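You operate a simulated robot arm through the tools that you are given. There is no shell and no other tool. Be economical: measure what you need, move in short steps, check, and stop when the job is done.

You are at the controls of a simulated robot arm. One attempt, no reset.

Task
Centre the pipe on the white stand till both displays read 0 mm.
Fine: the line is locked out and tried, leave it so; free the red lever first and lock it again after.
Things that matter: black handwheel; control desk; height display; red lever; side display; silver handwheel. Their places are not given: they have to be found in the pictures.

It is judged by the outcome, as a careful person would: the job done as asked, and still so three seconds after it is handed in. It fails if anything else is knocked over, pushed out of place, dropped, spilled or broken.

Robot
A 6-joint arm with a two-finger parallel gripper, fixed in place. Base frame: the origin is at the foot of the arm, x ahead of it, y to its left, z up. Lengths are in m, angles in degrees, forces in N, time in s.
With the tool pointing down near the work surface it reaches from about 0.34 to 0.82 m from the base axis. Its first joint turns from -166.0 to 166.0 degrees. Payload 3.43 kg.
Tool frame: the origin (TCP) lies between the finger pads and is the grasp point; the fingertips stand 0.034 m ahead of it; z points along the fingers, y is the line along which they close. The gripper opens to 0.128 m. The fingers are 0.024 m wide and 0.012 m thick; the gripper's body (0.048 by 0.13 m) begins 0.096 m behind the TCP.
Orientation is that of the tool frame in the base frame, as a unit quaternion [w, x, y, z]. With the fingers straight down and closing along the base's y, the tool's x points along the base's -x, its y along +y and its z along -z.

Tools
- The arm moves only by the tool play_rows. Its argument "moves" is a list of rows, each a list of 7 numbers: the shift along the tool's x, y, z in m, then the turn, a rotation vector about the tool's x, y, z in degrees, then the gripper command, from -1 (shut) to 1 (fully open), values between in proportion. In form: [[tx, ty, tz, rx, ry, rz, fingers], ...]. A call has 1 to 12 rows; each row shifts and turns the commanded pose from where the row before left it, along the tool's axes as they then stand. Each row takes 0.2 s and may step no farther than 0.05 m and 8.6 degrees from the row before; otherwise, or with a gripper value out of range, the whole call is refused. Where a pose cannot be reached the arm comes as near as it can. A force on the tool above 90 N (or 10 N above the force at the start of the call, whichever is more), or a blocked arm, ends the call early, and 0.2 s more pass. Each finger travels about 0.045 m/s and halts on what it meets, pressing with about 37 N; the grip force reading is that of the motor and also rises with nothing between the fingers. The clock runs only during rows and for 0.2 s after the last one: add rows that do not move to give the fingers time. It gives the time, the measured TCP pose, the force on the tool (base axes), the opening and the grip force at its end, in the units of the frame above (readings bear some noise), with the torque about the TCP (base axes, N m) and any sound that the robot's microphone picked up.
- Cameras (640 x 400 px; columns grow to the right, rows downward): "scene" is fixed at [0.0507, 0.6439, 1.407]; the picture's right is [-0.72, -0.69, 0.00], its down [-0.59, 0.62, -0.52] and it looks along [0.36, -0.37, -0.86] (base axes); focal length 229 px, centre (320, 200). "wrist" rides on the gripper at [0.076, -0.011, -0.16] in the tool frame; the picture's right is [0.15, 0.99, 0.00], its down [-0.88, 0.13, -0.46] and it looks along [-0.45, 0.07, 0.89] (tool axes); focal length 234 px, centre (320, 200).
- capture(camera): a new picture of that camera. It takes no simulated time.
- point_at(camera, pixels): there is no depth. For up to 12 entries [column, row, z] of the newest picture of that camera ("zoom" is the newest enlarged one), the place [x, y] in the base frame at which the ray of that pixel passes the height z, good to about 0.002 m, but the place of the scene camera against the robot may be out by one fixed shift of up to 0.012 m in any direction. It takes no simulated time.
- inspect(camera, box): a new picture of the part [left, top, right, bottom] of that camera's present view, enlarged. It takes no simulated time.
- finish_job(): hands the job in; it is judged then, once.

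Go step by step. Measure first, check grasps and placings, and put right what went wrong. The budget is 80 turns and 54 pictures, counting those below and the enlarged ones. Unless the task says otherwise, let go and move clear before handing in, and close with one line.

The tools are called after "Emit:" as a command line: name --pt "numbers of a row" for each row, then --argument value for the rest, lists and objects as JSON in quotes. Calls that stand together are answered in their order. play_rows: Moves the arm, as the interface text tells. Its arguments: {"type":"object","properties":{"moves":{"type":"array","items":{"type":"array","items":{"type":"number"}}}},"required":["moves"]} The other tools are called the same way: capture (camera) takes a picture; point_at (camera, pixels) gives the place at which the rays of pixels pass given heights; inspect (camera, box) takes an enlarged picture of a part of a camera's view; finish_job () hands the job in.

At the start:

```text
clock: 0.0
eef_pos: [0.1428, 0.44, 1.134]
orientation: [0.0, 0.0, 1.0, 0.0]
wrist_force: [0.1, 1.1, -0.5]
torque: [0.0, -0.02, 0.0]
opening: 0.1279
grasp_force: 0.1
```

scene: 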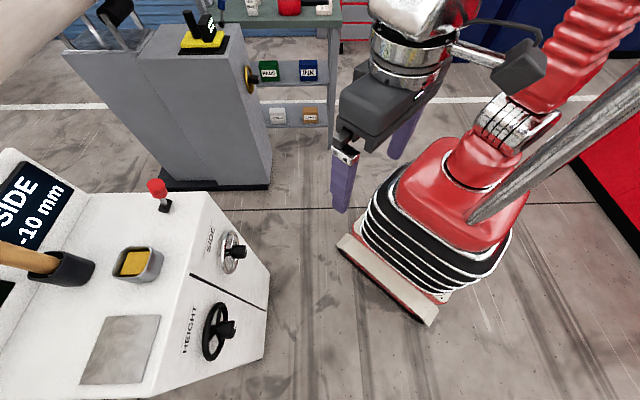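
wrist: 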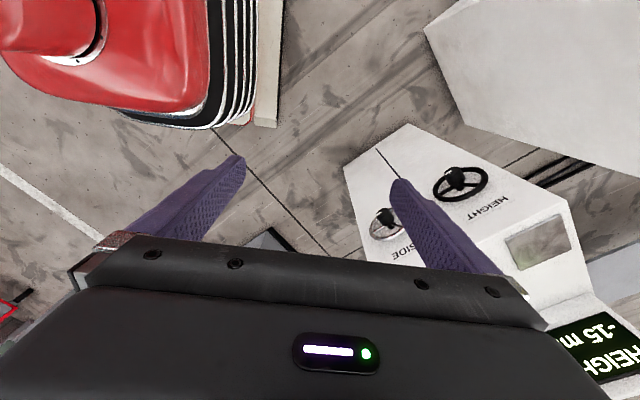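

The scene shows the desk with SIDE reading -10 mm, the red lever at (157,195), the silver handwheel at (232,250) and the black one at (217,332); the wrist view shows HEIGHT at -15 mm. I'll enlarge these to see the details.

Emit:
inspect --camera "scene" --box '[0, 140, 280, 400]'

Emit:
inspect --camera "wrist" --box '[340, 100, 640, 400]'

Emit:
inspect --camera "scene" --box '[40, 0, 340, 200]'

```text
1.54 times, centred on (140, 270) of scene
```

zoom: 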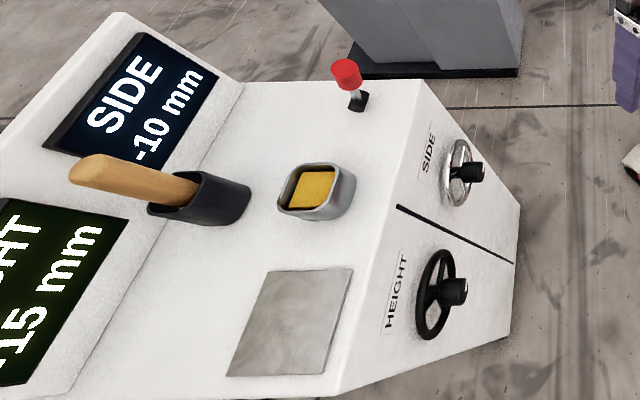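

```text
1.33 times, centred on (490, 250) of wrist
```

zoom: 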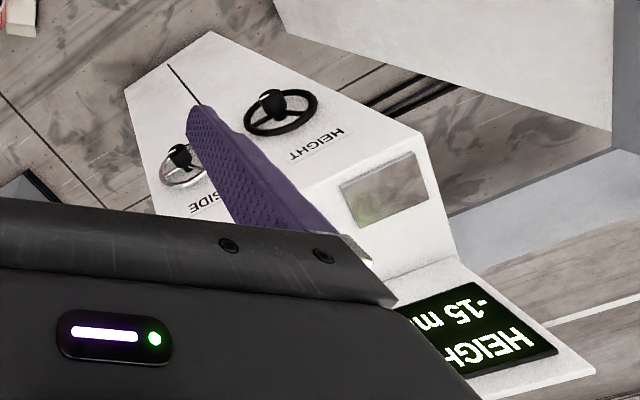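

```text
2.00 times, centred on (190, 100) of scene
```

zoom: 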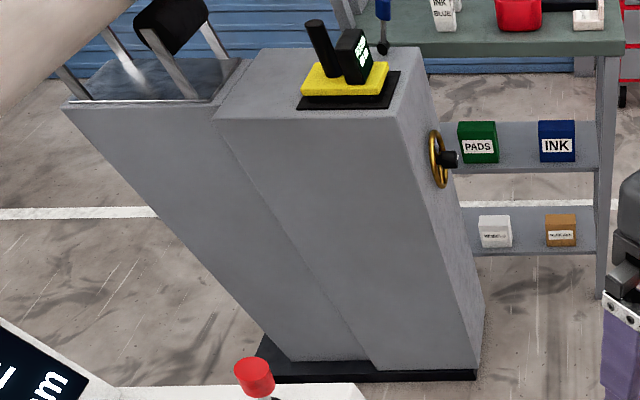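

The desk's wheel face looks toward -x (roughly toward the base). I'll triangulate the wheel, knob and lever positions from both views.

Emit:
point_at --camera "wrist" --pixels '[[454, 175, 0.6], [454, 175, 0.8], [385, 216, 0.6], [385, 216, 0.8], [460, 184, 0.6], [460, 184, 0.8], [410, 125, 0.4], [410, 125, 0.8], [500, 237, 0.7], [500, 237, 0.9], [555, 200, 0.7], [555, 200, 0.9]]'

Emit:
point_at --camera "scene" --pixels '[[227, 329, 0.6], [227, 329, 0.8], [238, 251, 0.6], [238, 251, 0.8], [215, 331, 0.6], [215, 331, 0.8], [230, 252, 0.6], [230, 252, 0.8], [157, 186, 0.7], [157, 186, 0.9], [165, 206, 0.7], [165, 206, 0.9]]'

```text
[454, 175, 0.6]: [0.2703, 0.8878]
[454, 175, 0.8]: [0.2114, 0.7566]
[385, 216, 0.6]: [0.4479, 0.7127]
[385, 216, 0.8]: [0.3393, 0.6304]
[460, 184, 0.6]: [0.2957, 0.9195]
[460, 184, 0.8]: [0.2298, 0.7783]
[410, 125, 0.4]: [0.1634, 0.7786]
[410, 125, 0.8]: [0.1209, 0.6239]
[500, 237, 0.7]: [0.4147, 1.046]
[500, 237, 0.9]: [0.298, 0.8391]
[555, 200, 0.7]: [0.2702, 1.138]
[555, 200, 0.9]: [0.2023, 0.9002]
```

```text
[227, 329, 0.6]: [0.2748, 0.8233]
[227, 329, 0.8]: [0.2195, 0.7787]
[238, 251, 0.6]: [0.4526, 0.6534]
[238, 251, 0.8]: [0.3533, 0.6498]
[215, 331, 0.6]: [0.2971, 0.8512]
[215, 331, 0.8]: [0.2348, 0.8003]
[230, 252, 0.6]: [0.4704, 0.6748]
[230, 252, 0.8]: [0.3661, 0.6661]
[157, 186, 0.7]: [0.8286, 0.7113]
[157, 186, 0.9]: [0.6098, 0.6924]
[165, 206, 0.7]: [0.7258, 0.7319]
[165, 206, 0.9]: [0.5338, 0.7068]
```

Both wheel hubs come out near z=0.75: black at about (0.23,0.79), silver at about (0.37,0.65). The face looks toward (-0.7,-0.7). I'll yaw 45° and pitch the tool toward the desk, staying clear, to view it with the wrist camera.

Emit:
play_rows --pt "0 0 0 0 0 -7.5 1" --pt "0 0 0 0 0 -7.5 1" --pt "0 0 0 0 0 -7.5 1" --pt "0 0 0 0 0 -7.5 1" --pt "0 0 0 0 0 -7.5 1" --pt "0 0 0 0 0 -7.5 1" --pt "0 0 0 0 -8 0 1" --pt "0 0 0 0 -8 0 1" --pt "0 0 0 0 -8 0 1" --pt "0 0 0 0 -8 0 1" --pt "0 0 0 0 -8 0 1"

Emit:
capture --camera "wrist"

Emit:
capture --camera "scene"

```text
clock: 2.4
eef_pos: [0.1436, 0.4405, 1.1347]
orientation: [0.316, -0.36, 0.868, 0.132]
wrist_force: [-0.3, -0.5, 0.7]
torque: [0.02, 0.02, 0.01]
opening: 0.1281
grasp_force: 0.0
```

```text
48 pictures are left
```

wrist: 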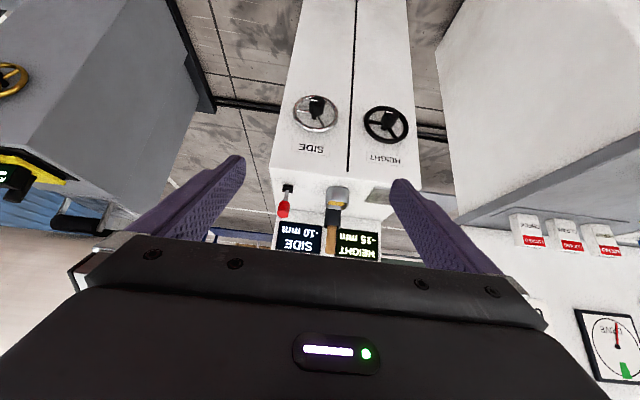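

```text
47 pictures are left
```

scene: 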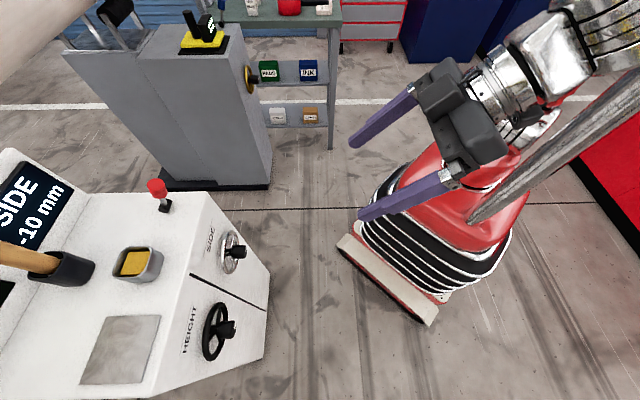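

This view shows the whole desk: lever (285,200), silver wheel (315,114), black wheel (386,126), and both displays. I'll enlarge the details.

Emit:
inspect --camera "wrist" --box '[255, 80, 435, 270]'

Emit:
point_at --camera "wrist" --pixels '[[390, 118, 0.65], [390, 118, 0.75], [317, 105, 0.65], [317, 105, 0.75], [285, 208, 0.9], [285, 208, 1.0], [288, 188, 0.8], [288, 188, 0.9], [272, 168, 0.8], [272, 168, 0.9], [422, 175, 0.8], [422, 175, 0.9]]'

Emit:
inspect --camera "scene" --box '[110, 160, 210, 230]'

```text
2.11 times, centred on (345, 175) of wrist
```

zoom: 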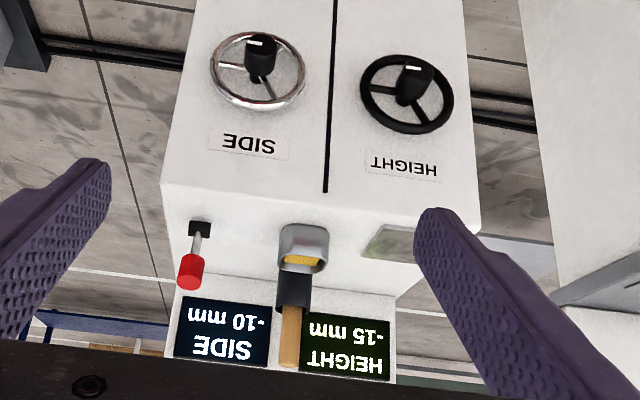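

```text
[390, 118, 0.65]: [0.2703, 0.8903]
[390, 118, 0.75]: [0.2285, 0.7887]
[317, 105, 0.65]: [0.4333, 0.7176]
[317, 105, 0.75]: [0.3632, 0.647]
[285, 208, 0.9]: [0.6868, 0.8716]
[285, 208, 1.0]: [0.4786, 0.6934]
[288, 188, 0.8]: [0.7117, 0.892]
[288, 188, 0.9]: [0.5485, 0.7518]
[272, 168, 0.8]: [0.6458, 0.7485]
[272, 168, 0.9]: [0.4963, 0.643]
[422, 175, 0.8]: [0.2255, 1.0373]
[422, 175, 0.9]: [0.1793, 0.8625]
```

```text
5.71 times, centred on (160, 195) of scene
```

zoom: 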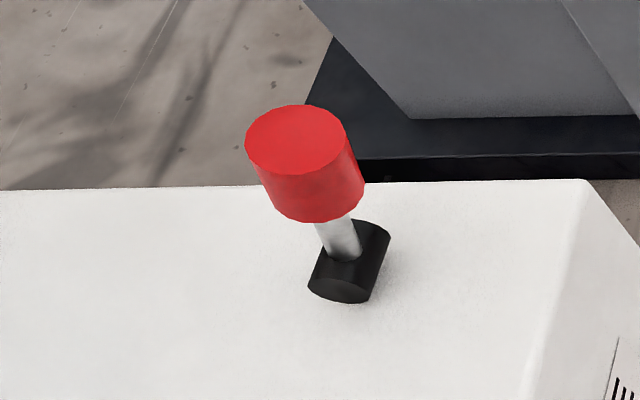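

The lever hinges about an axis parallel to the face. Its base is at about (0.49,0.70,0.935) and its knob at about (0.475,0.69,1.0), leaning toward the operator. I'll bring the gripper near it and take a closer look.

Emit:
play_rows --pt "-0.0283 -0.0074 0.0307 0 0 0 0.3" --pt "-0.0283 -0.0074 0.0307 0 0 0 0.3" --pt "-0.0283 -0.0074 0.0307 0 0 0 0.3" --pt "-0.0283 -0.0074 0.0307 0 0 0 0.3" --pt "-0.0283 -0.0074 0.0307 0 0 0 0.3" --pt "-0.0283 -0.0074 0.0307 0 0 0 0.3" --pt "-0.0283 -0.0074 0.0307 0 0 0 0.3" --pt "-0.0283 -0.0074 0.0307 0 0 0 0.3"

Emit:
capture --camera "wrist"

```text
clock: 4.2
eef_pos: [0.4202, 0.6333, 1.0929]
orientation: [0.315, -0.36, 0.868, 0.131]
wrist_force: [0.2, 0.6, 0.5]
torque: [-0.01, 0.0, 0.0]
opening: 0.0834
grasp_force: 0.0
```

```text
44 pictures are left
```

wrist: 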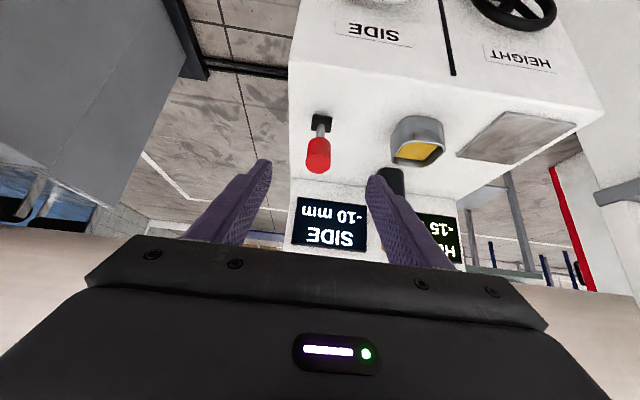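

Emit:
point_at --camera "wrist" --pixels '[[318, 156, 0.94], [318, 156, 0.98], [318, 156, 1.02], [321, 122, 0.9], [321, 122, 0.94], [321, 122, 0.98], [290, 66, 0.92], [603, 115, 0.92], [449, 76, 0.92], [318, 140, 0.96], [318, 172, 0.98]]'

Emit:
inspect --camera "wrist" --box '[280, 90, 380, 190]'

```text
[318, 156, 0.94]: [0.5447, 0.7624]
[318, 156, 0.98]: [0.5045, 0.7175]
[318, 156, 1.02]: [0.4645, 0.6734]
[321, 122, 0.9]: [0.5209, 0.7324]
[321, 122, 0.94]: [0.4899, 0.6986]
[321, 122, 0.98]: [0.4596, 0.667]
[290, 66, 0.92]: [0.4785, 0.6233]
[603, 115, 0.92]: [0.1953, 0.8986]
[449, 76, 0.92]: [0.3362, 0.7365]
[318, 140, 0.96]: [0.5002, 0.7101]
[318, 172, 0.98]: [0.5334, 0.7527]
```

```text
4.00 times, centred on (330, 140) of wrist
```

zoom: 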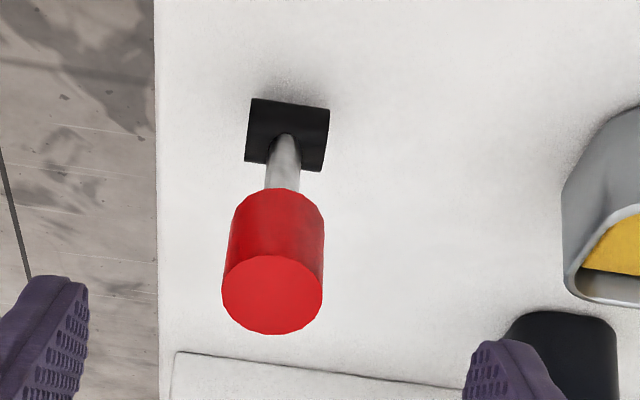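

The knob is at about (0.48,0.69,1.003), 32 mm across, tilted about 20° toward the operator. I'll advance along the tool axis and grip it from both sides along the hinge axis.

Emit:
play_rows --pt "-0.0018 -0.0006 0.0407 0 0 0 0.3" --pt "-0.0018 -0.0006 0.0407 0 0 0 0.3" --pt "-0.0018 -0.0006 0.0407 0 0 0 0.3" --pt "0 0 0 0 0 0 0.3"

Emit:
inspect --camera "wrist" --box '[220, 80, 420, 240]'

Emit:
inspect --camera "scene" --box '[90, 130, 230, 230]'

```text
clock: 5.2
eef_pos: [0.4808, 0.6914, 1.0012]
orientation: [0.316, -0.359, 0.868, 0.13]
wrist_force: [0.4, 0.5, -0.6]
torque: [0.01, -0.03, -0.02]
opening: 0.0832
grasp_force: 0.1
```

```text
2.50 times, centred on (320, 160) of wrist
```

zoom: 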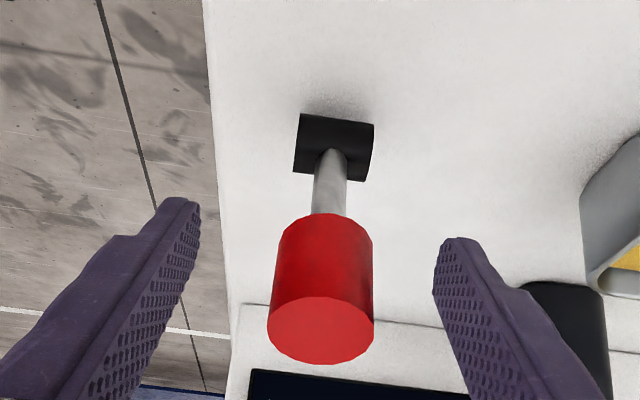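

```text
4.00 times, centred on (160, 180) of scene
```

zoom: 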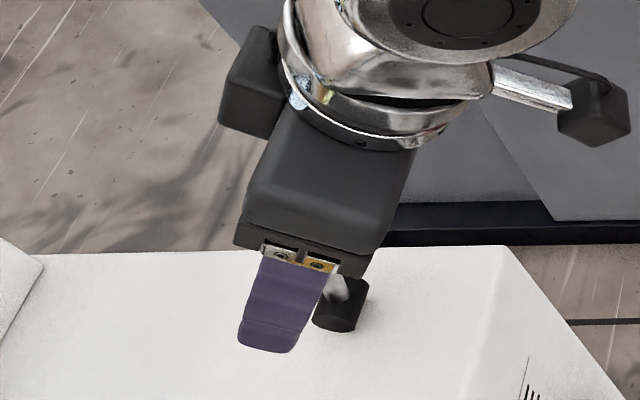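

The knob is centred between the fingers (zoom 322,285), and its ray passes through the TCP. Closing on it now.

Emit:
play_rows --pt "0 0 0 0 0 0 -1" --pt "0 0 0 0 0 0 -1" --pt "0 0 0 0 0 0 -1" --pt "0 0 0 0 0 0 -1"

Emit:
inspect --camera "wrist" --box '[220, 80, 420, 240]'

```text
clock: 6.2
eef_pos: [0.479, 0.6923, 1.002]
orientation: [0.315, -0.359, 0.869, 0.13]
wrist_force: [-2.5, 6.1, -1.0]
torque: [0.02, -0.03, 0.01]
opening: 0.0296
grasp_force: 32.0
```

```text
2.50 times, centred on (320, 160) of wrist
```

zoom: 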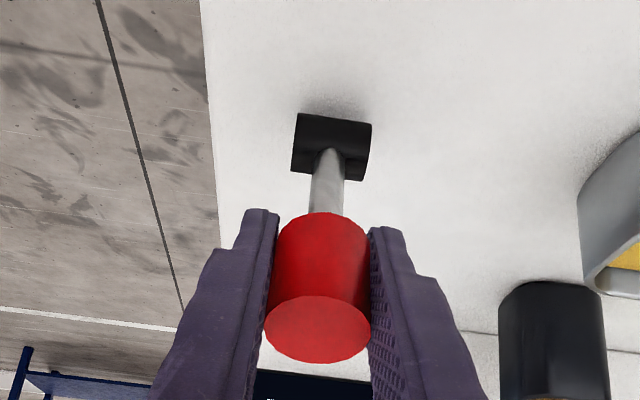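

It's gripped at 29.6 mm. I'll swing it away from the operator in small arc steps and watch the force.

Emit:
play_rows --pt "-0.0055 0 0.0027 0 0 0 -1" --pt "-0.0055 0 0.0027 0 0 0 -1" --pt "-0.0049 0 0.0035 0 0 0 -1"

Emit:
inspect --camera "wrist" --box '[220, 80, 420, 240]'

```text
clock: 7.0
eef_pos: [0.4904, 0.7027, 1.0048]
orientation: [0.315, -0.361, 0.868, 0.131]
wrist_force: [-19.7, -2.9, -4.3]
torque: [-0.9, 0.77, -0.05]
opening: 0.0296
grasp_force: 45.1
```

```text
2.50 times, centred on (320, 160) of wrist
```

zoom: 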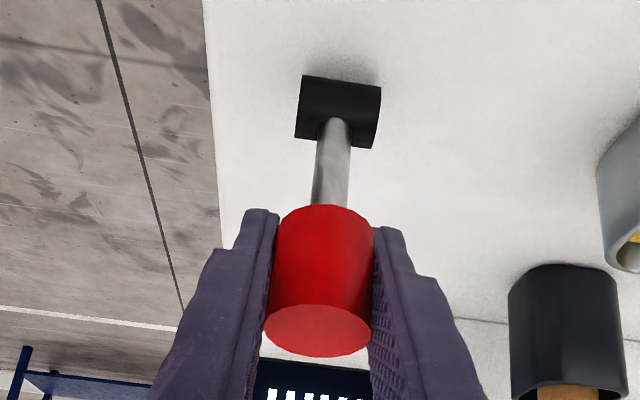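

The lever is rotating with moderate force (about 20 N). Continuing along the arc.

Emit:
play_rows --pt "-0.0046 0 0.0038 0 0 0 -1" --pt "-0.0046 0 0.0038 0 0 0 -1" --pt "-0.0042 0 0.0044 0 0 0 -1" --pt "-0.004 0 0.0046 0 0 0 -1"

Emit:
inspect --camera "wrist" --box '[220, 80, 420, 240]'

```text
clock: 8.0
eef_pos: [0.5086, 0.7206, 1.0063]
orientation: [0.316, -0.359, 0.868, 0.132]
wrist_force: [-24.8, 2.3, 3.8]
torque: [-0.9, 0.79, -0.17]
opening: 0.0296
grasp_force: 45.3
```

```text
2.50 times, centred on (320, 160) of wrist
```

zoom: 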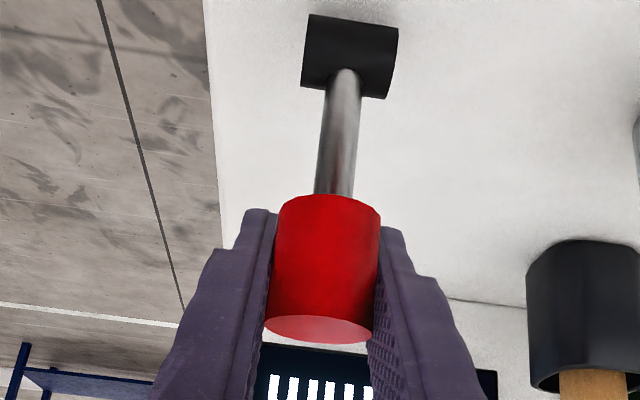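

Still turning, now leaning away from the operator. I'll continue and add a slight sideways relief.

Emit:
play_rows --pt "-0.0036 0.001 0.005 0 0 0 -1" --pt "-0.0033 0.001 0.0053 0 0 0 -1" --pt "-0.003 0 0.0055 0 0 0 -1"

Emit:
inspect --camera "wrist" --box '[220, 80, 420, 240]'

```text
clock: 8.8
eef_pos: [0.5207, 0.7328, 1.001]
orientation: [0.317, -0.359, 0.868, 0.131]
wrist_force: [-6.8, -6.6, 14.5]
torque: [-0.89, 0.84, 0.0]
opening: 0.0294
grasp_force: 44.5
```

```text
2.50 times, centred on (320, 160) of wrist
```

zoom: 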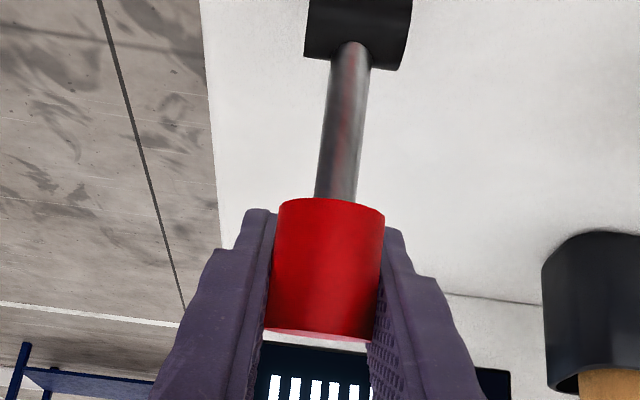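

It still hasn't reached a stop, so I'll continue in small steps.

Emit:
play_rows --pt "-0.0027 0 0.0059 0 0 0 -1" --pt "-0.0024 0 0.006 0 0 0 -1" --pt "-0.002 0 0.006 0 0 0 -1"

Emit:
inspect --camera "wrist" --box '[220, 80, 420, 240]'

```text
clock: 9.6
eef_pos: [0.531, 0.7445, 0.9909]
orientation: [0.317, -0.359, 0.868, 0.131]
wrist_force: [-14.4, -24.6, 23.0]
torque: [0.14, 0.04, 0.1]
opening: 0.0295
grasp_force: 45.6
```

```text
2.50 times, centred on (320, 160) of wrist
```

zoom: 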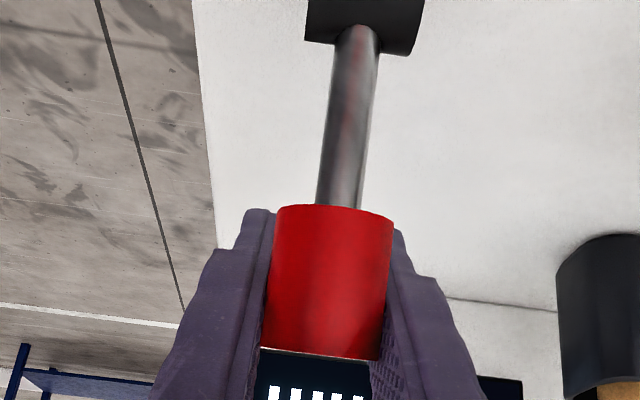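

Force has risen to about 36 N against the motion, so a stop may be near. One more small step to confirm.

Emit:
play_rows --pt "-0.0016 0 0.004 0 0 0 -1" --pt "-0.0014 0 0.004 0 0 0 -1"

Emit:
inspect --camera "wrist" --box '[220, 80, 420, 240]'

```text
clock: 10.2
eef_pos: [0.5366, 0.7476, 0.9852]
orientation: [0.316, -0.36, 0.868, 0.131]
wrist_force: [-17.6, -31.4, 20.0]
torque: [0.48, -0.08, 0.21]
opening: 0.0296
grasp_force: 45.1
```

```text
2.50 times, centred on (320, 160) of wrist
```

zoom: 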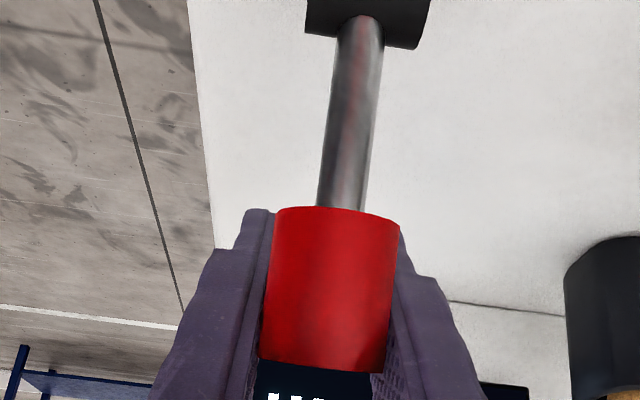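

The knob is now sliding in the pads, so the lever is at its far stop. I'll open and back off along the tool axis, then look.

Emit:
play_rows --pt "0 0 0 0 0 0 0.3" --pt "0 0 0 0 0 0 0.3" --pt "0 0 0 0 0 0 0.3" --pt "0 0 -0.04 0 0 0 0.3" --pt "0 0 -0.04 0 0 0 0.3" --pt "0 0 -0.04 0 0 0 0.3"

Emit:
capture --camera "wrist"

Emit:
capture --camera "scene"

```text
clock: 11.6
eef_pos: [0.4827, 0.6968, 1.0764]
orientation: [0.315, -0.359, 0.869, 0.13]
wrist_force: [0.2, 0.2, 0.8]
torque: [0.02, 0.0, 0.0]
opening: 0.0831
grasp_force: 0.0
```

```text
34 pictures are left
```

wrist: 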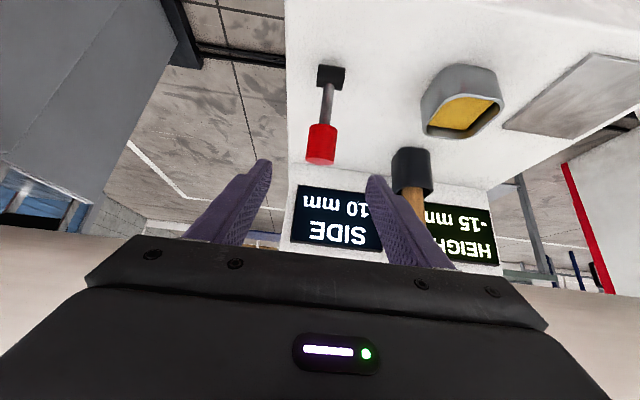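

```text
33 pictures are left
```

scene: 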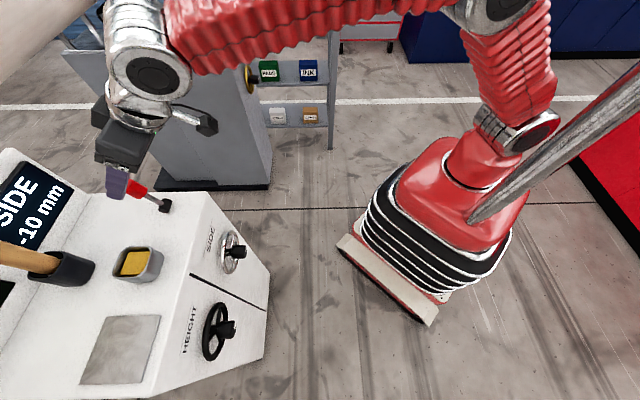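

The lever now rests leaning away, so it's freed. Next I'll back off, pitch the tool to horizontal in front of the silver wheel, and descend.

Emit:
play_rows --pt "0.0363 0.008 -0.0304 0 0 0 0.3" --pt "0.0363 0.008 -0.0304 0 0 0 0.3" --pt "0.0363 0.008 -0.0304 0 0 0 0.3" --pt "0.0363 0.008 -0.0304 0 0 0 0.3" --pt "0.0363 0.008 -0.0304 0 0 0 0.3" --pt "0.0363 0.008 -0.0304 0 0 0 0.3" --pt "0 0 0 0 -8.33 0 0.3" --pt "0 0 0 0 -8.33 0 0.3" --pt "0 0 0 0 -8.33 0 0.3" --pt "0 0 0 0 -8.33 0 0.3" --pt "0 0 0 0 -8.33 0 0.3" --pt "0 0 0 0 -8.35 0 0.3"

Emit:
play_rows --pt "0.045 0 0 0 0 0 0.3" --pt "0.045 0 0 0 0 0 0.3" --pt "0.045 0 0 0 0 0 0.3" --pt "0.045 0 0 0 0 0 0.3" --pt "0.045 0 0 0 0 0 0.3" --pt "0.045 0 0 0 0 0 0.3" --pt "0.045 0 0 0 0 0 0.3"

Emit:
capture --camera "wrist"

Emit:
capture --camera "scene"

```text
clock: 14.2
eef_pos: [0.2472, 0.5296, 1.0776]
orientation: [0.653, -0.27, 0.653, 0.271]
wrist_force: [-0.2, -0.9, -0.4]
torque: [-0.04, -0.01, -0.01]
opening: 0.0833
grasp_force: 0.0
```

```text
clock: 15.8
eef_pos: [0.2379, 0.6207, 0.8405]
orientation: [0.655, -0.275, 0.653, 0.261]
wrist_force: [0.1, -0.2, 0.2]
torque: [0.03, 0.0, -0.03]
opening: 0.0833
grasp_force: 0.1
out of reach, approached as far as the arm can: row 3, 4, 5, 6, 7
```

```text
32 pictures are left
```

wrist: 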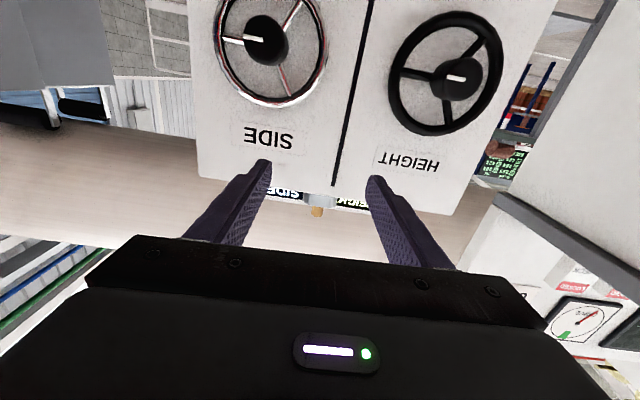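

```text
31 pictures are left
```

scene: 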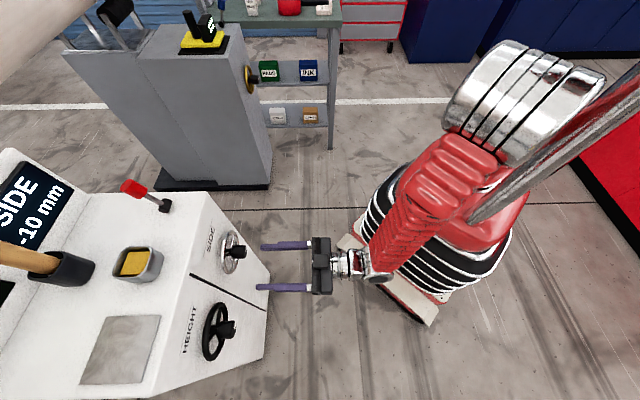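

The wheels measure about 0.117 m across, and the face leans back about 8°. The silver hub is at f≈0.715 (distance along the approach), z≈0.74. The last rows were out of reach because they were too close to the base, so I'll move forward and tilt 8° to match the face.

Emit:
play_rows --pt "0 0 0.04 0 0 0 0.3" --pt "0 0 0.04 0 0 0 0.3" --pt "0 0 0 0 8 0 0.3" --pt "0 0 0 0 0 0 0.3"

Emit:
capture --camera "wrist"

```text
clock: 16.8
eef_pos: [0.295, 0.6771, 0.8396]
orientation: [0.606, -0.288, 0.698, 0.25]
wrist_force: [-0.3, 0.7, 0.8]
torque: [-0.01, 0.02, -0.03]
opening: 0.0831
grasp_force: 0.1
```

```text
30 pictures are left
```

wrist: 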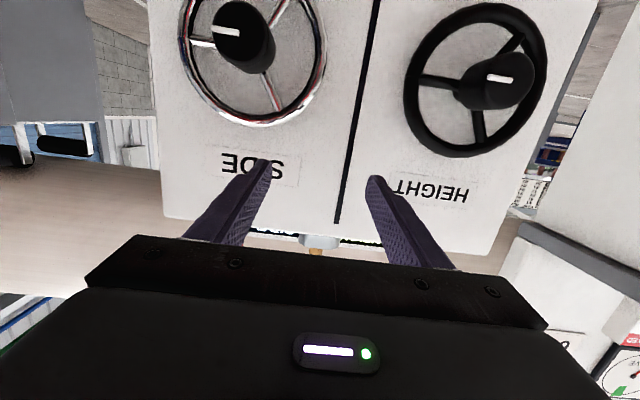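

The command starts from the actual pose. The silver knob end is at f≈0.712, lateral 0.200, z 0.739. I'll shift sideways above the rim, then descend with the fingers straddling the knob, short of the wheel plane.

Emit:
play_rows --pt "0 -0.035 -0.004 0 0 0 0.3" --pt "0 -0.035 -0.004 0 0 0 0.3" --pt "0.0329 0 0.0046 0 0 0 0.3" --pt "0.0329 0 0.0046 0 0 0 0.3" --pt "0.0329 0 0.0046 0 0 0 0.3" --pt "0 0 0 0 0 0 0.3"

Emit:
capture --camera "wrist"

```text
clock: 18.2
eef_pos: [0.3379, 0.6523, 0.7539]
orientation: [0.608, -0.292, 0.697, 0.243]
wrist_force: [1.2, -1.3, -0.3]
torque: [0.0, -0.01, -0.05]
opening: 0.0837
grasp_force: 0.7
out of reach, approached as far as the arm can: row 3, 4, 5
```

```text
29 pictures are left
```

wrist: 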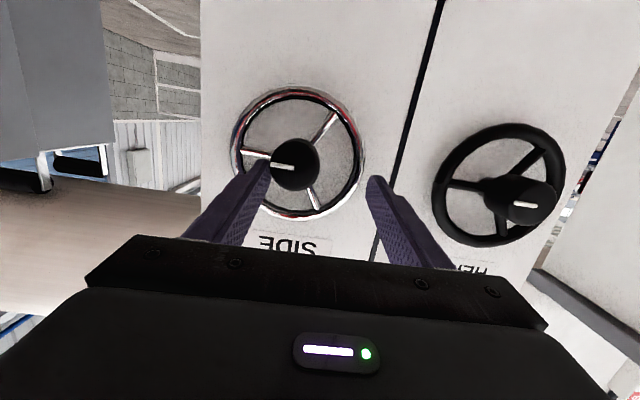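

The arm ran into its inner reach limit: the TCP stopped about 20 mm to the left and the left finger is touching the knob. I'll go up, tilt the tool 16° more downward, which gives more room for the wrist, re-centre and come back down.

Emit:
play_rows --pt "-0.035 0 -0.005 0 0 0 0.3" --pt "-0.035 0 -0.005 0 0 0 0.3" --pt "0 0 0 0 8 0 0.3" --pt "0 0 0 0 8 0 0.3" --pt "0 -0.022 0 0 0 0 0.3" --pt "0 0 0 0 0 0 0.3"

```text
clock: 19.6
eef_pos: [0.3519, 0.6386, 0.826]
orientation: [0.503, -0.321, 0.775, 0.209]
wrist_force: [0.3, -0.2, 1.0]
torque: [0.0, 0.02, -0.01]
opening: 0.0831
grasp_force: 0.2
```

Reached without trouble. Now descending to the silver knob in the new tilt.

Emit:
play_rows --pt "0.0378 -0.0015 0.0185 0 0 0 0.3" --pt "0.0378 -0.0015 0.0185 0 0 0 0.3" --pt "0 0 0 0 0 0 0.3"

Emit:
capture --camera "wrist"

```text
clock: 20.4
eef_pos: [0.3569, 0.6371, 0.7434]
orientation: [0.503, -0.321, 0.775, 0.209]
wrist_force: [0.2, -0.6, 0.3]
torque: [-0.01, 0.05, -0.01]
opening: 0.0831
grasp_force: 0.1
```

```text
28 pictures are left
```

wrist: 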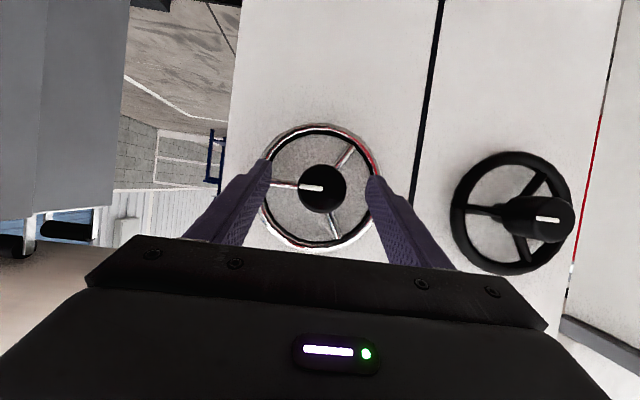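

The knob (322,187) sits nicely between the fingers. I'll lower 4 mm, close, and check the grip.

Emit:
play_rows --pt "0.0037 0 0.0016 0 0 0 0.3" --pt "0 0 0 0 0 0 -1" --pt "0 0 0 0 0 0 -1" --pt "0 0 0 0 0 0 -1" --pt "0 0 0 0 0 0 -1"

```text
clock: 21.6
eef_pos: [0.3548, 0.6389, 0.7378]
orientation: [0.502, -0.323, 0.774, 0.21]
wrist_force: [-8.0, 15.3, -6.2]
torque: [-0.06, 0.11, -0.06]
opening: 0.0397
grasp_force: 40.7
```

Gripped at 39.7 mm. Test turn of +16° about the wheel axis, then read the display.

Emit:
play_rows --pt "0 0.002 0 -2.87 0 7.47 -1" --pt "0 0 0 -2.87 0 7.47 -1" --pt "0 0 0 0 0 0 -1"

Emit:
inspect --camera "scene" --box '[0, 130, 280, 400]'

Emit:
capture --camera "wrist"

```text
clock: 22.4
eef_pos: [0.3576, 0.6423, 0.7383]
orientation: [0.489, -0.3, 0.79, 0.215]
wrist_force: [22.9, -62.6, -28.1]
torque: [-0.29, 0.53, -0.39]
opening: 0.0403
grasp_force: 45.0
out of reach, approached as far as the arm can: row 1, 2
```

```text
1.48 times, centred on (140, 265) of scene
```

zoom: 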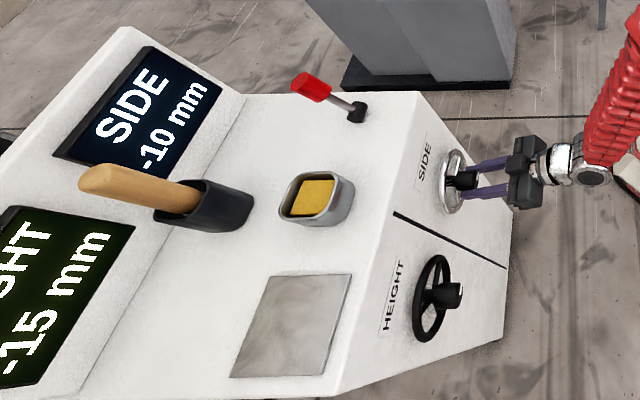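

```text
26 pictures are left
```

wrist: 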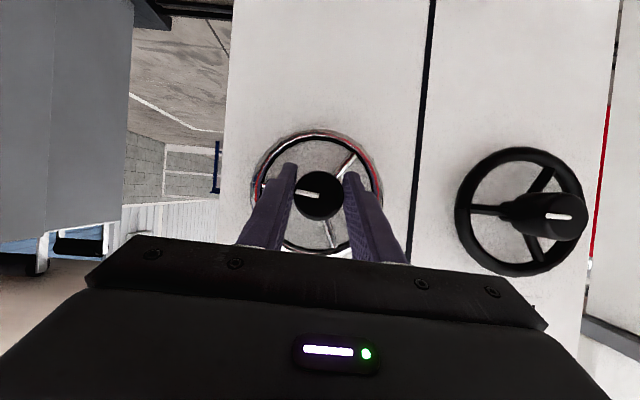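

The positive turn pushed the arm to its inner limit (force 67 N), and the display hasn't changed. I'll test the negative direction, which moves the wrist away from the limit.

Emit:
play_rows --pt "0 0 0 2.87 0 -7.47 -1" --pt "0 0 0 2.87 0 -7.47 -1" --pt "0 0 0 2.87 0 -7.47 -1" --pt "0 0 0 0 0 0 -1"

Emit:
inspect --camera "scene" --box '[0, 130, 280, 400]'

```text
clock: 23.4
eef_pos: [0.3605, 0.6469, 0.7465]
orientation: [0.55, -0.408, 0.727, 0.06]
wrist_force: [20.0, -68.6, 18.1]
torque: [-0.07, -0.52, -0.67]
opening: 0.0392
grasp_force: 45.0
```

```text
1.48 times, centred on (140, 265) of scene
```

zoom: 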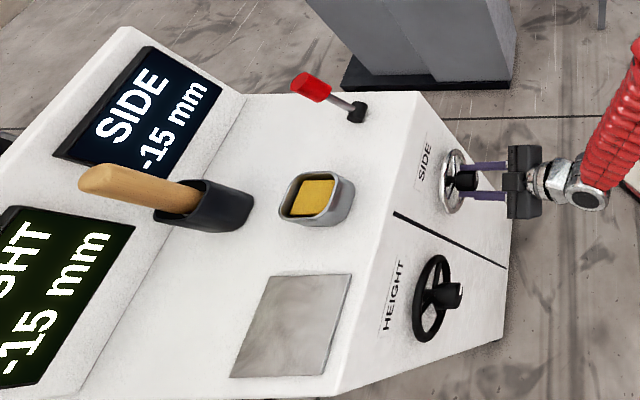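

The display went to -15 mm for about -20° of turn, so positive is the right way, at roughly 0.25 mm per degree. I'll release to relieve the stress, then pre-rotate the tool negatively about the axis and turn back positive from there.

Emit:
play_rows --pt "0 0 0 0 0 0 0.3" --pt "0 0 0 0 0 0 0.3" --pt "0 0 0 0 0 0 0.3" --pt "0 0 0 0 0 0 0.3"

Emit:
capture --camera "wrist"

```text
clock: 24.4
eef_pos: [0.354, 0.6529, 0.7453]
orientation: [0.549, -0.413, 0.724, 0.064]
wrist_force: [-12.1, -4.9, 0.9]
torque: [0.11, -0.17, -0.33]
opening: 0.081
grasp_force: 0.1
```

```text
24 pictures are left
```

wrist: 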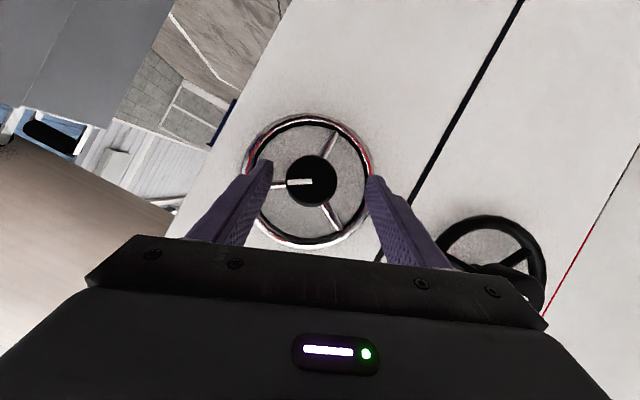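

After release, the knob ray puts the axis at lateral 0.202, z 0.739, and the wheel turned about 20° for 5 mm. I'll recentre on the axis and pre-rotate a further -48° with the gripper open.

Emit:
play_rows --pt "0.0115 -0.0065 -0.0037 0 0 0 0.3" --pt "0 0 0 2.9 0 -7.46 0.3" --pt "0 0 0 2.9 0 -7.46 0.3" --pt "0 0 0 2.9 0 -7.46 0.3" --pt "0 0 0 2.9 0 -7.46 0.3" --pt "0 0 0 2.9 0 -7.46 0.3" --pt "0 0 0 2.9 0 -7.46 0.3" --pt "0 0 0 0 0 0 0.3"

Emit:
capture --camera "wrist"

```text
clock: 26.2
eef_pos: [0.355, 0.6383, 0.7388]
orientation: [0.587, -0.571, 0.514, -0.257]
wrist_force: [0.0, -0.3, 0.0]
torque: [-0.03, 0.01, -0.03]
opening: 0.0831
grasp_force: 0.1
```

```text
23 pictures are left
```

wrist: 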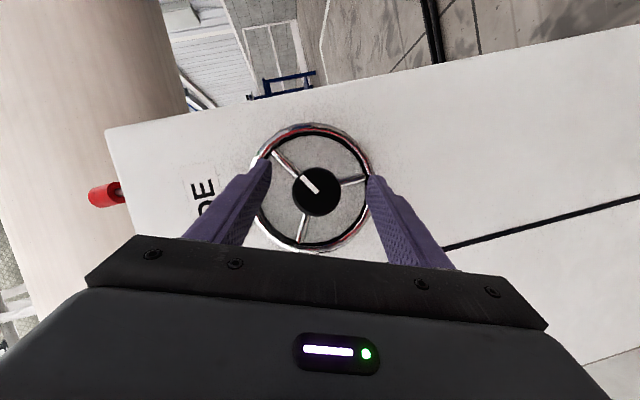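

The knob (316,191) is centred. I'll close and turn +48°.

Emit:
play_rows --pt "0 0 0 0 0 0 -1" --pt "0 0 0 0 0 0 -1" --pt "0 0 0 0 0 0 -1" --pt "0 0 0 0 0 0 -1" --pt "0 0 0 -2.9 0 7.46 -1" --pt "0 0 0 -2.9 0 7.46 -1" --pt "0 0 0 -2.9 0 7.46 -1" --pt "0 0 0 -2.9 0 7.46 -1" --pt "0 0 0 -2.9 0 7.46 -1" --pt "0 0 0 -2.9 0 7.46 -1" --pt "0 0 0 0 0 0 -1"

Emit:
inspect --camera "scene" --box '[0, 130, 280, 400]'

```text
clock: 28.6
eef_pos: [0.357, 0.6404, 0.7408]
orientation: [0.55, -0.411, 0.724, 0.064]
wrist_force: [-1.5, -0.9, 19.9]
torque: [1.08, -1.03, -0.87]
opening: 0.039
grasp_force: 45.2
```

```text
1.48 times, centred on (140, 265) of scene
```

zoom: 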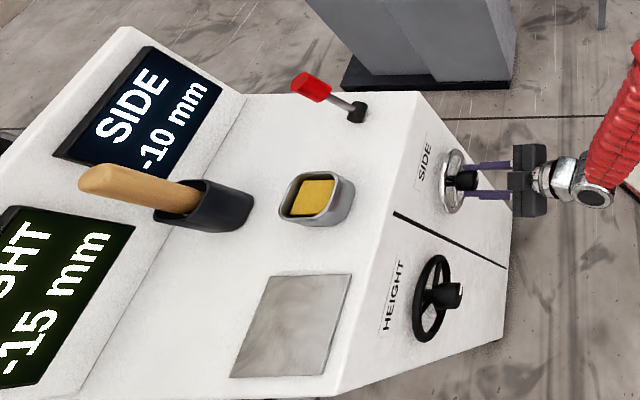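

Only 5 mm for 48°. I'll check in the wrist view whether the knob slipped.

Emit:
capture --camera "wrist"

```text
21 pictures are left
```

wrist: 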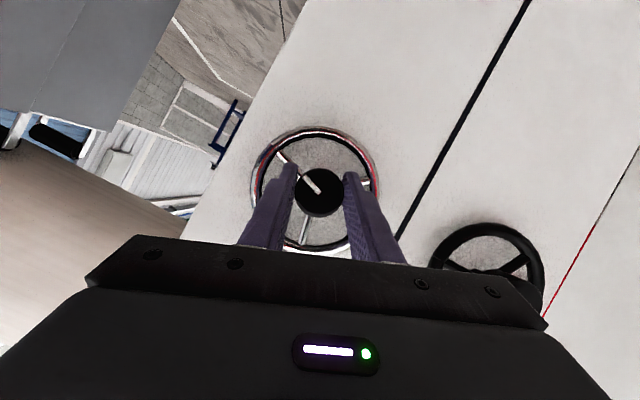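

The spokes and mark are unchanged relative to the gripper, so there was no slip; the drive has backlash. I'll turn another +16° and read.

Emit:
play_rows --pt "0 0 0 -2.9 0 7.46 -1" --pt "0 0 0 -2.9 0 7.46 -1" --pt "0 0 0 0 0 0 -1"

Emit:
inspect --camera "scene" --box '[0, 130, 280, 400]'

```text
clock: 29.4
eef_pos: [0.3549, 0.6378, 0.74]
orientation: [0.515, -0.342, 0.767, 0.171]
wrist_force: [4.3, -3.1, 22.0]
torque: [0.62, -0.59, 1.45]
opening: 0.039
grasp_force: 44.6
```

```text
1.48 times, centred on (140, 265) of scene
```

zoom: 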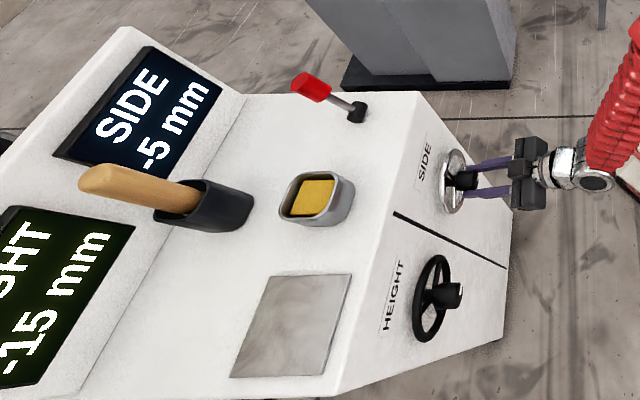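

SIDE now reads -5 mm. I'm near the reach limit for this grip, so I'll release, rotate back -56°, and look.

Emit:
play_rows --pt "0 0 0 0 0 0 0.3" --pt "0 0 0 0 0 0 0.3" --pt "0 0 0 0 0 0 0.3" --pt "0 0 0 2.9 0 -7.46 0.3" --pt "0 0 0 2.9 0 -7.46 0.3" --pt "0 0 0 2.9 0 -7.46 0.3" --pt "0 0 0 2.9 0 -7.46 0.3" --pt "0 0 0 2.9 0 -7.46 0.3" --pt "0 0 0 2.9 0 -7.46 0.3" --pt "0 0 0 2.9 0 -7.46 0.3" --pt "0 0 0 0 0 0 0.3"

Emit:
capture --camera "wrist"

```text
clock: 31.8
eef_pos: [0.3549, 0.6405, 0.7384]
orientation: [0.588, -0.551, 0.556, -0.205]
wrist_force: [-0.8, 0.0, 0.0]
torque: [0.01, -0.01, 0.01]
opening: 0.0832
grasp_force: 0.0
```

```text
19 pictures are left
```

wrist: 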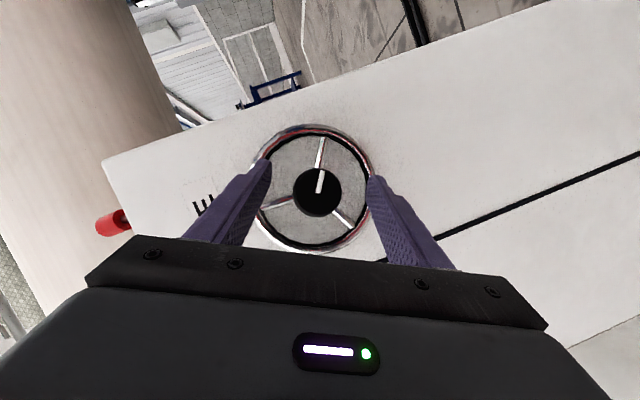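

Centred again; closing and turning +16°.

Emit:
play_rows --pt "0 0 0 0 0 0 -1" --pt "0 0 0 0 0 0 -1" --pt "0 0 0 0 0 0 -1" --pt "0 0 0 0 0 0 -1" --pt "0 0 0 -2.9 0 7.46 -1" --pt "0 0 0 -2.9 0 7.46 -1" --pt "0 0 0 0 0 0 -1"

Emit:
inspect --camera "scene" --box '[0, 130, 280, 400]'

```text
clock: 33.4
eef_pos: [0.3563, 0.6398, 0.7402]
orientation: [0.582, -0.5, 0.634, -0.098]
wrist_force: [2.1, -11.7, 16.4]
torque: [0.92, -0.88, -0.9]
opening: 0.0398
grasp_force: 45.1
```

```text
1.48 times, centred on (140, 265) of scene
```

zoom: 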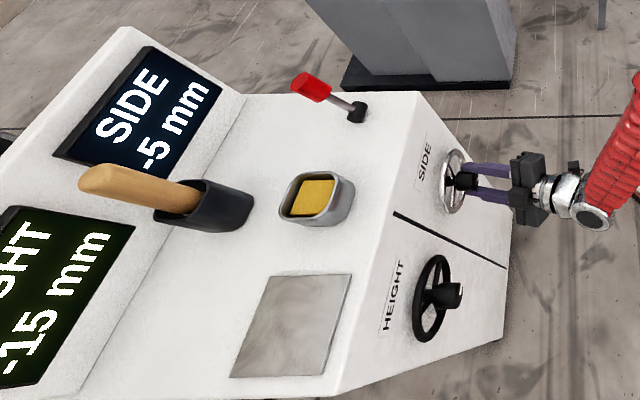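

Still -5: the display moves in 5 mm steps. Another +16°.

Emit:
play_rows --pt "0 0 0 -2.9 0 7.46 -1" --pt "0 0 0 -2.9 0 7.46 -1" --pt "0 0 0 0 0 0 -1"

Emit:
inspect --camera "scene" --box '[0, 130, 280, 400]'

```text
clock: 34.2
eef_pos: [0.356, 0.6388, 0.7416]
orientation: [0.564, -0.443, 0.697, 0.01]
wrist_force: [9.1, -2.5, 20.4]
torque: [0.81, -0.81, -0.71]
opening: 0.0391
grasp_force: 45.6
```

```text
1.48 times, centred on (140, 265) of scene
```

zoom: 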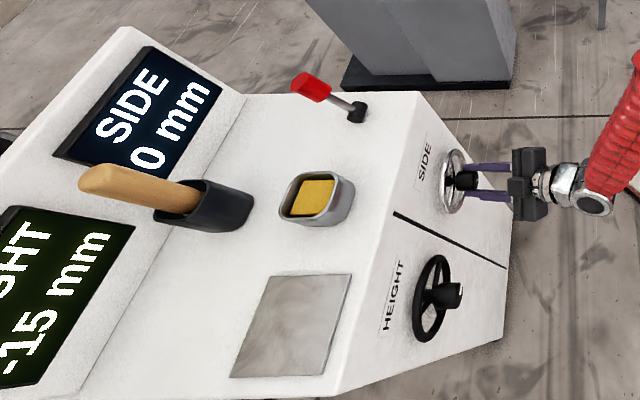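

SIDE reads 0 mm. I'm probably just past a step boundary, so I'll turn about 12° further to sit mid-step, re-read, then release.

Emit:
play_rows --pt "0 0 0 -2.18 0 5.6 -1" --pt "0 0 0 -2.18 0 5.6 -1" --pt "0 0 0 0 0 0 -1" --pt "0 0 0 0 0 0 0.3" --pt "0 0 0 0 0 0 0.3" --pt "0 0 0 0 0 0 0.3" --pt "0 0 0 0 0 0 0.3"

Emit:
capture --camera "scene"

Emit:
capture --camera "wrist"

```text
clock: 35.8
eef_pos: [0.3556, 0.638, 0.7397]
orientation: [0.541, -0.397, 0.736, 0.091]
wrist_force: [-0.5, 0.0, 0.1]
torque: [-0.02, -0.01, -0.04]
opening: 0.0832
grasp_force: 0.0
```

```text
16 pictures are left
```

scene: 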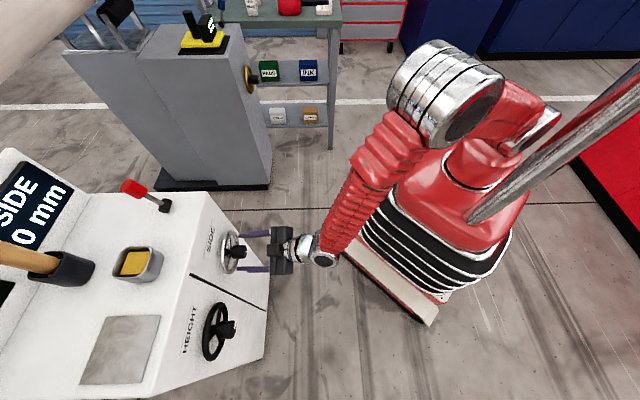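

```text
15 pictures are left
```

wrist: 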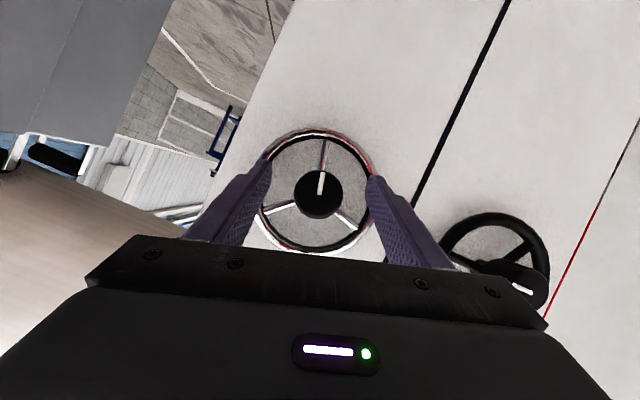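

SIDE is 0 mm after release and the wheel is holding. Next I'll move up out of the silver wheel, go 0.195 m sideways, and come above the black knob.

Emit:
play_rows --pt "-0.0319 0 -0.0145 0 0 0 0.3" --pt "-0.0319 0 -0.0145 0 0 0 0.3" --pt "-0.0319 0 -0.0145 0 0 0 0.3" --pt "-0.0133 0.0466 -0.0055 0 0 0 0.3" --pt "-0.0133 0.0466 -0.0055 0 0 0 0.3" --pt "-0.0133 0.0466 -0.0055 0 0 0 0.3" --pt "-0.0133 0.0466 -0.0055 0 0 0 0.3" --pt "0 0 0 0 0 0 0.3"

Emit:
capture --camera "wrist"

```text
clock: 37.6
eef_pos: [0.1944, 0.7998, 0.8394]
orientation: [0.541, -0.396, 0.736, 0.091]
wrist_force: [0.0, -0.1, 0.3]
torque: [-0.02, -0.03, -0.01]
opening: 0.0832
grasp_force: 0.1
```

```text
14 pictures are left
```

wrist: 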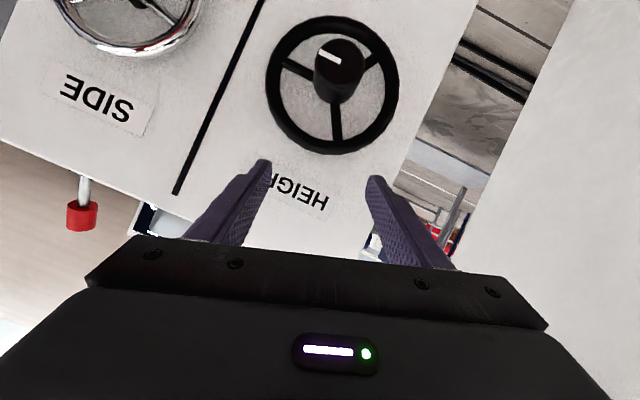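

The black knob end (339,62) gives an axis at lateral 0.398, z 0.739. I'll descend straddling it, then pre-rotate -40°.

Emit:
play_rows --pt "0.0319 0 0.0142 0 0 0 0.3" --pt "0.0319 0 0.0142 0 0 0 0.3" --pt "0.0319 0 0.0142 0 0 0 0.3" --pt "0 0 0 2.9 0 -7.46 0.3" --pt "0 0 0 2.9 0 -7.46 0.3" --pt "0 0 0 2.9 0 -7.46 0.3" --pt "0 0 0 2.9 0 -7.46 0.3" --pt "0 0 0 2.9 0 -7.46 0.3" --pt "0 0 0 0 0 0 0.3"

Emit:
capture --camera "wrist"

```text
clock: 39.6
eef_pos: [0.2164, 0.7771, 0.7402]
orientation: [0.587, -0.539, 0.577, -0.179]
wrist_force: [-0.1, 0.5, 0.6]
torque: [-0.01, 0.01, -0.01]
opening: 0.0835
grasp_force: 0.0
```

```text
13 pictures are left
```

wrist: 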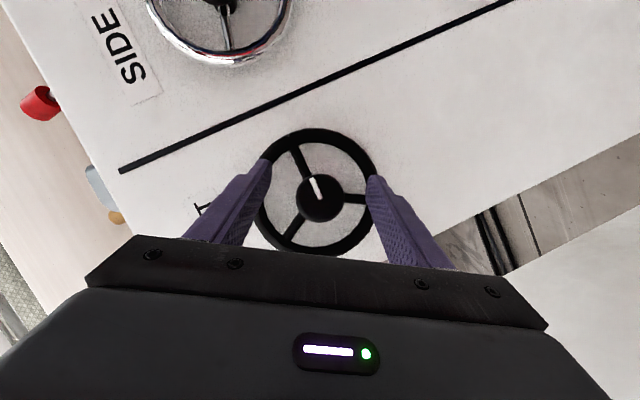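

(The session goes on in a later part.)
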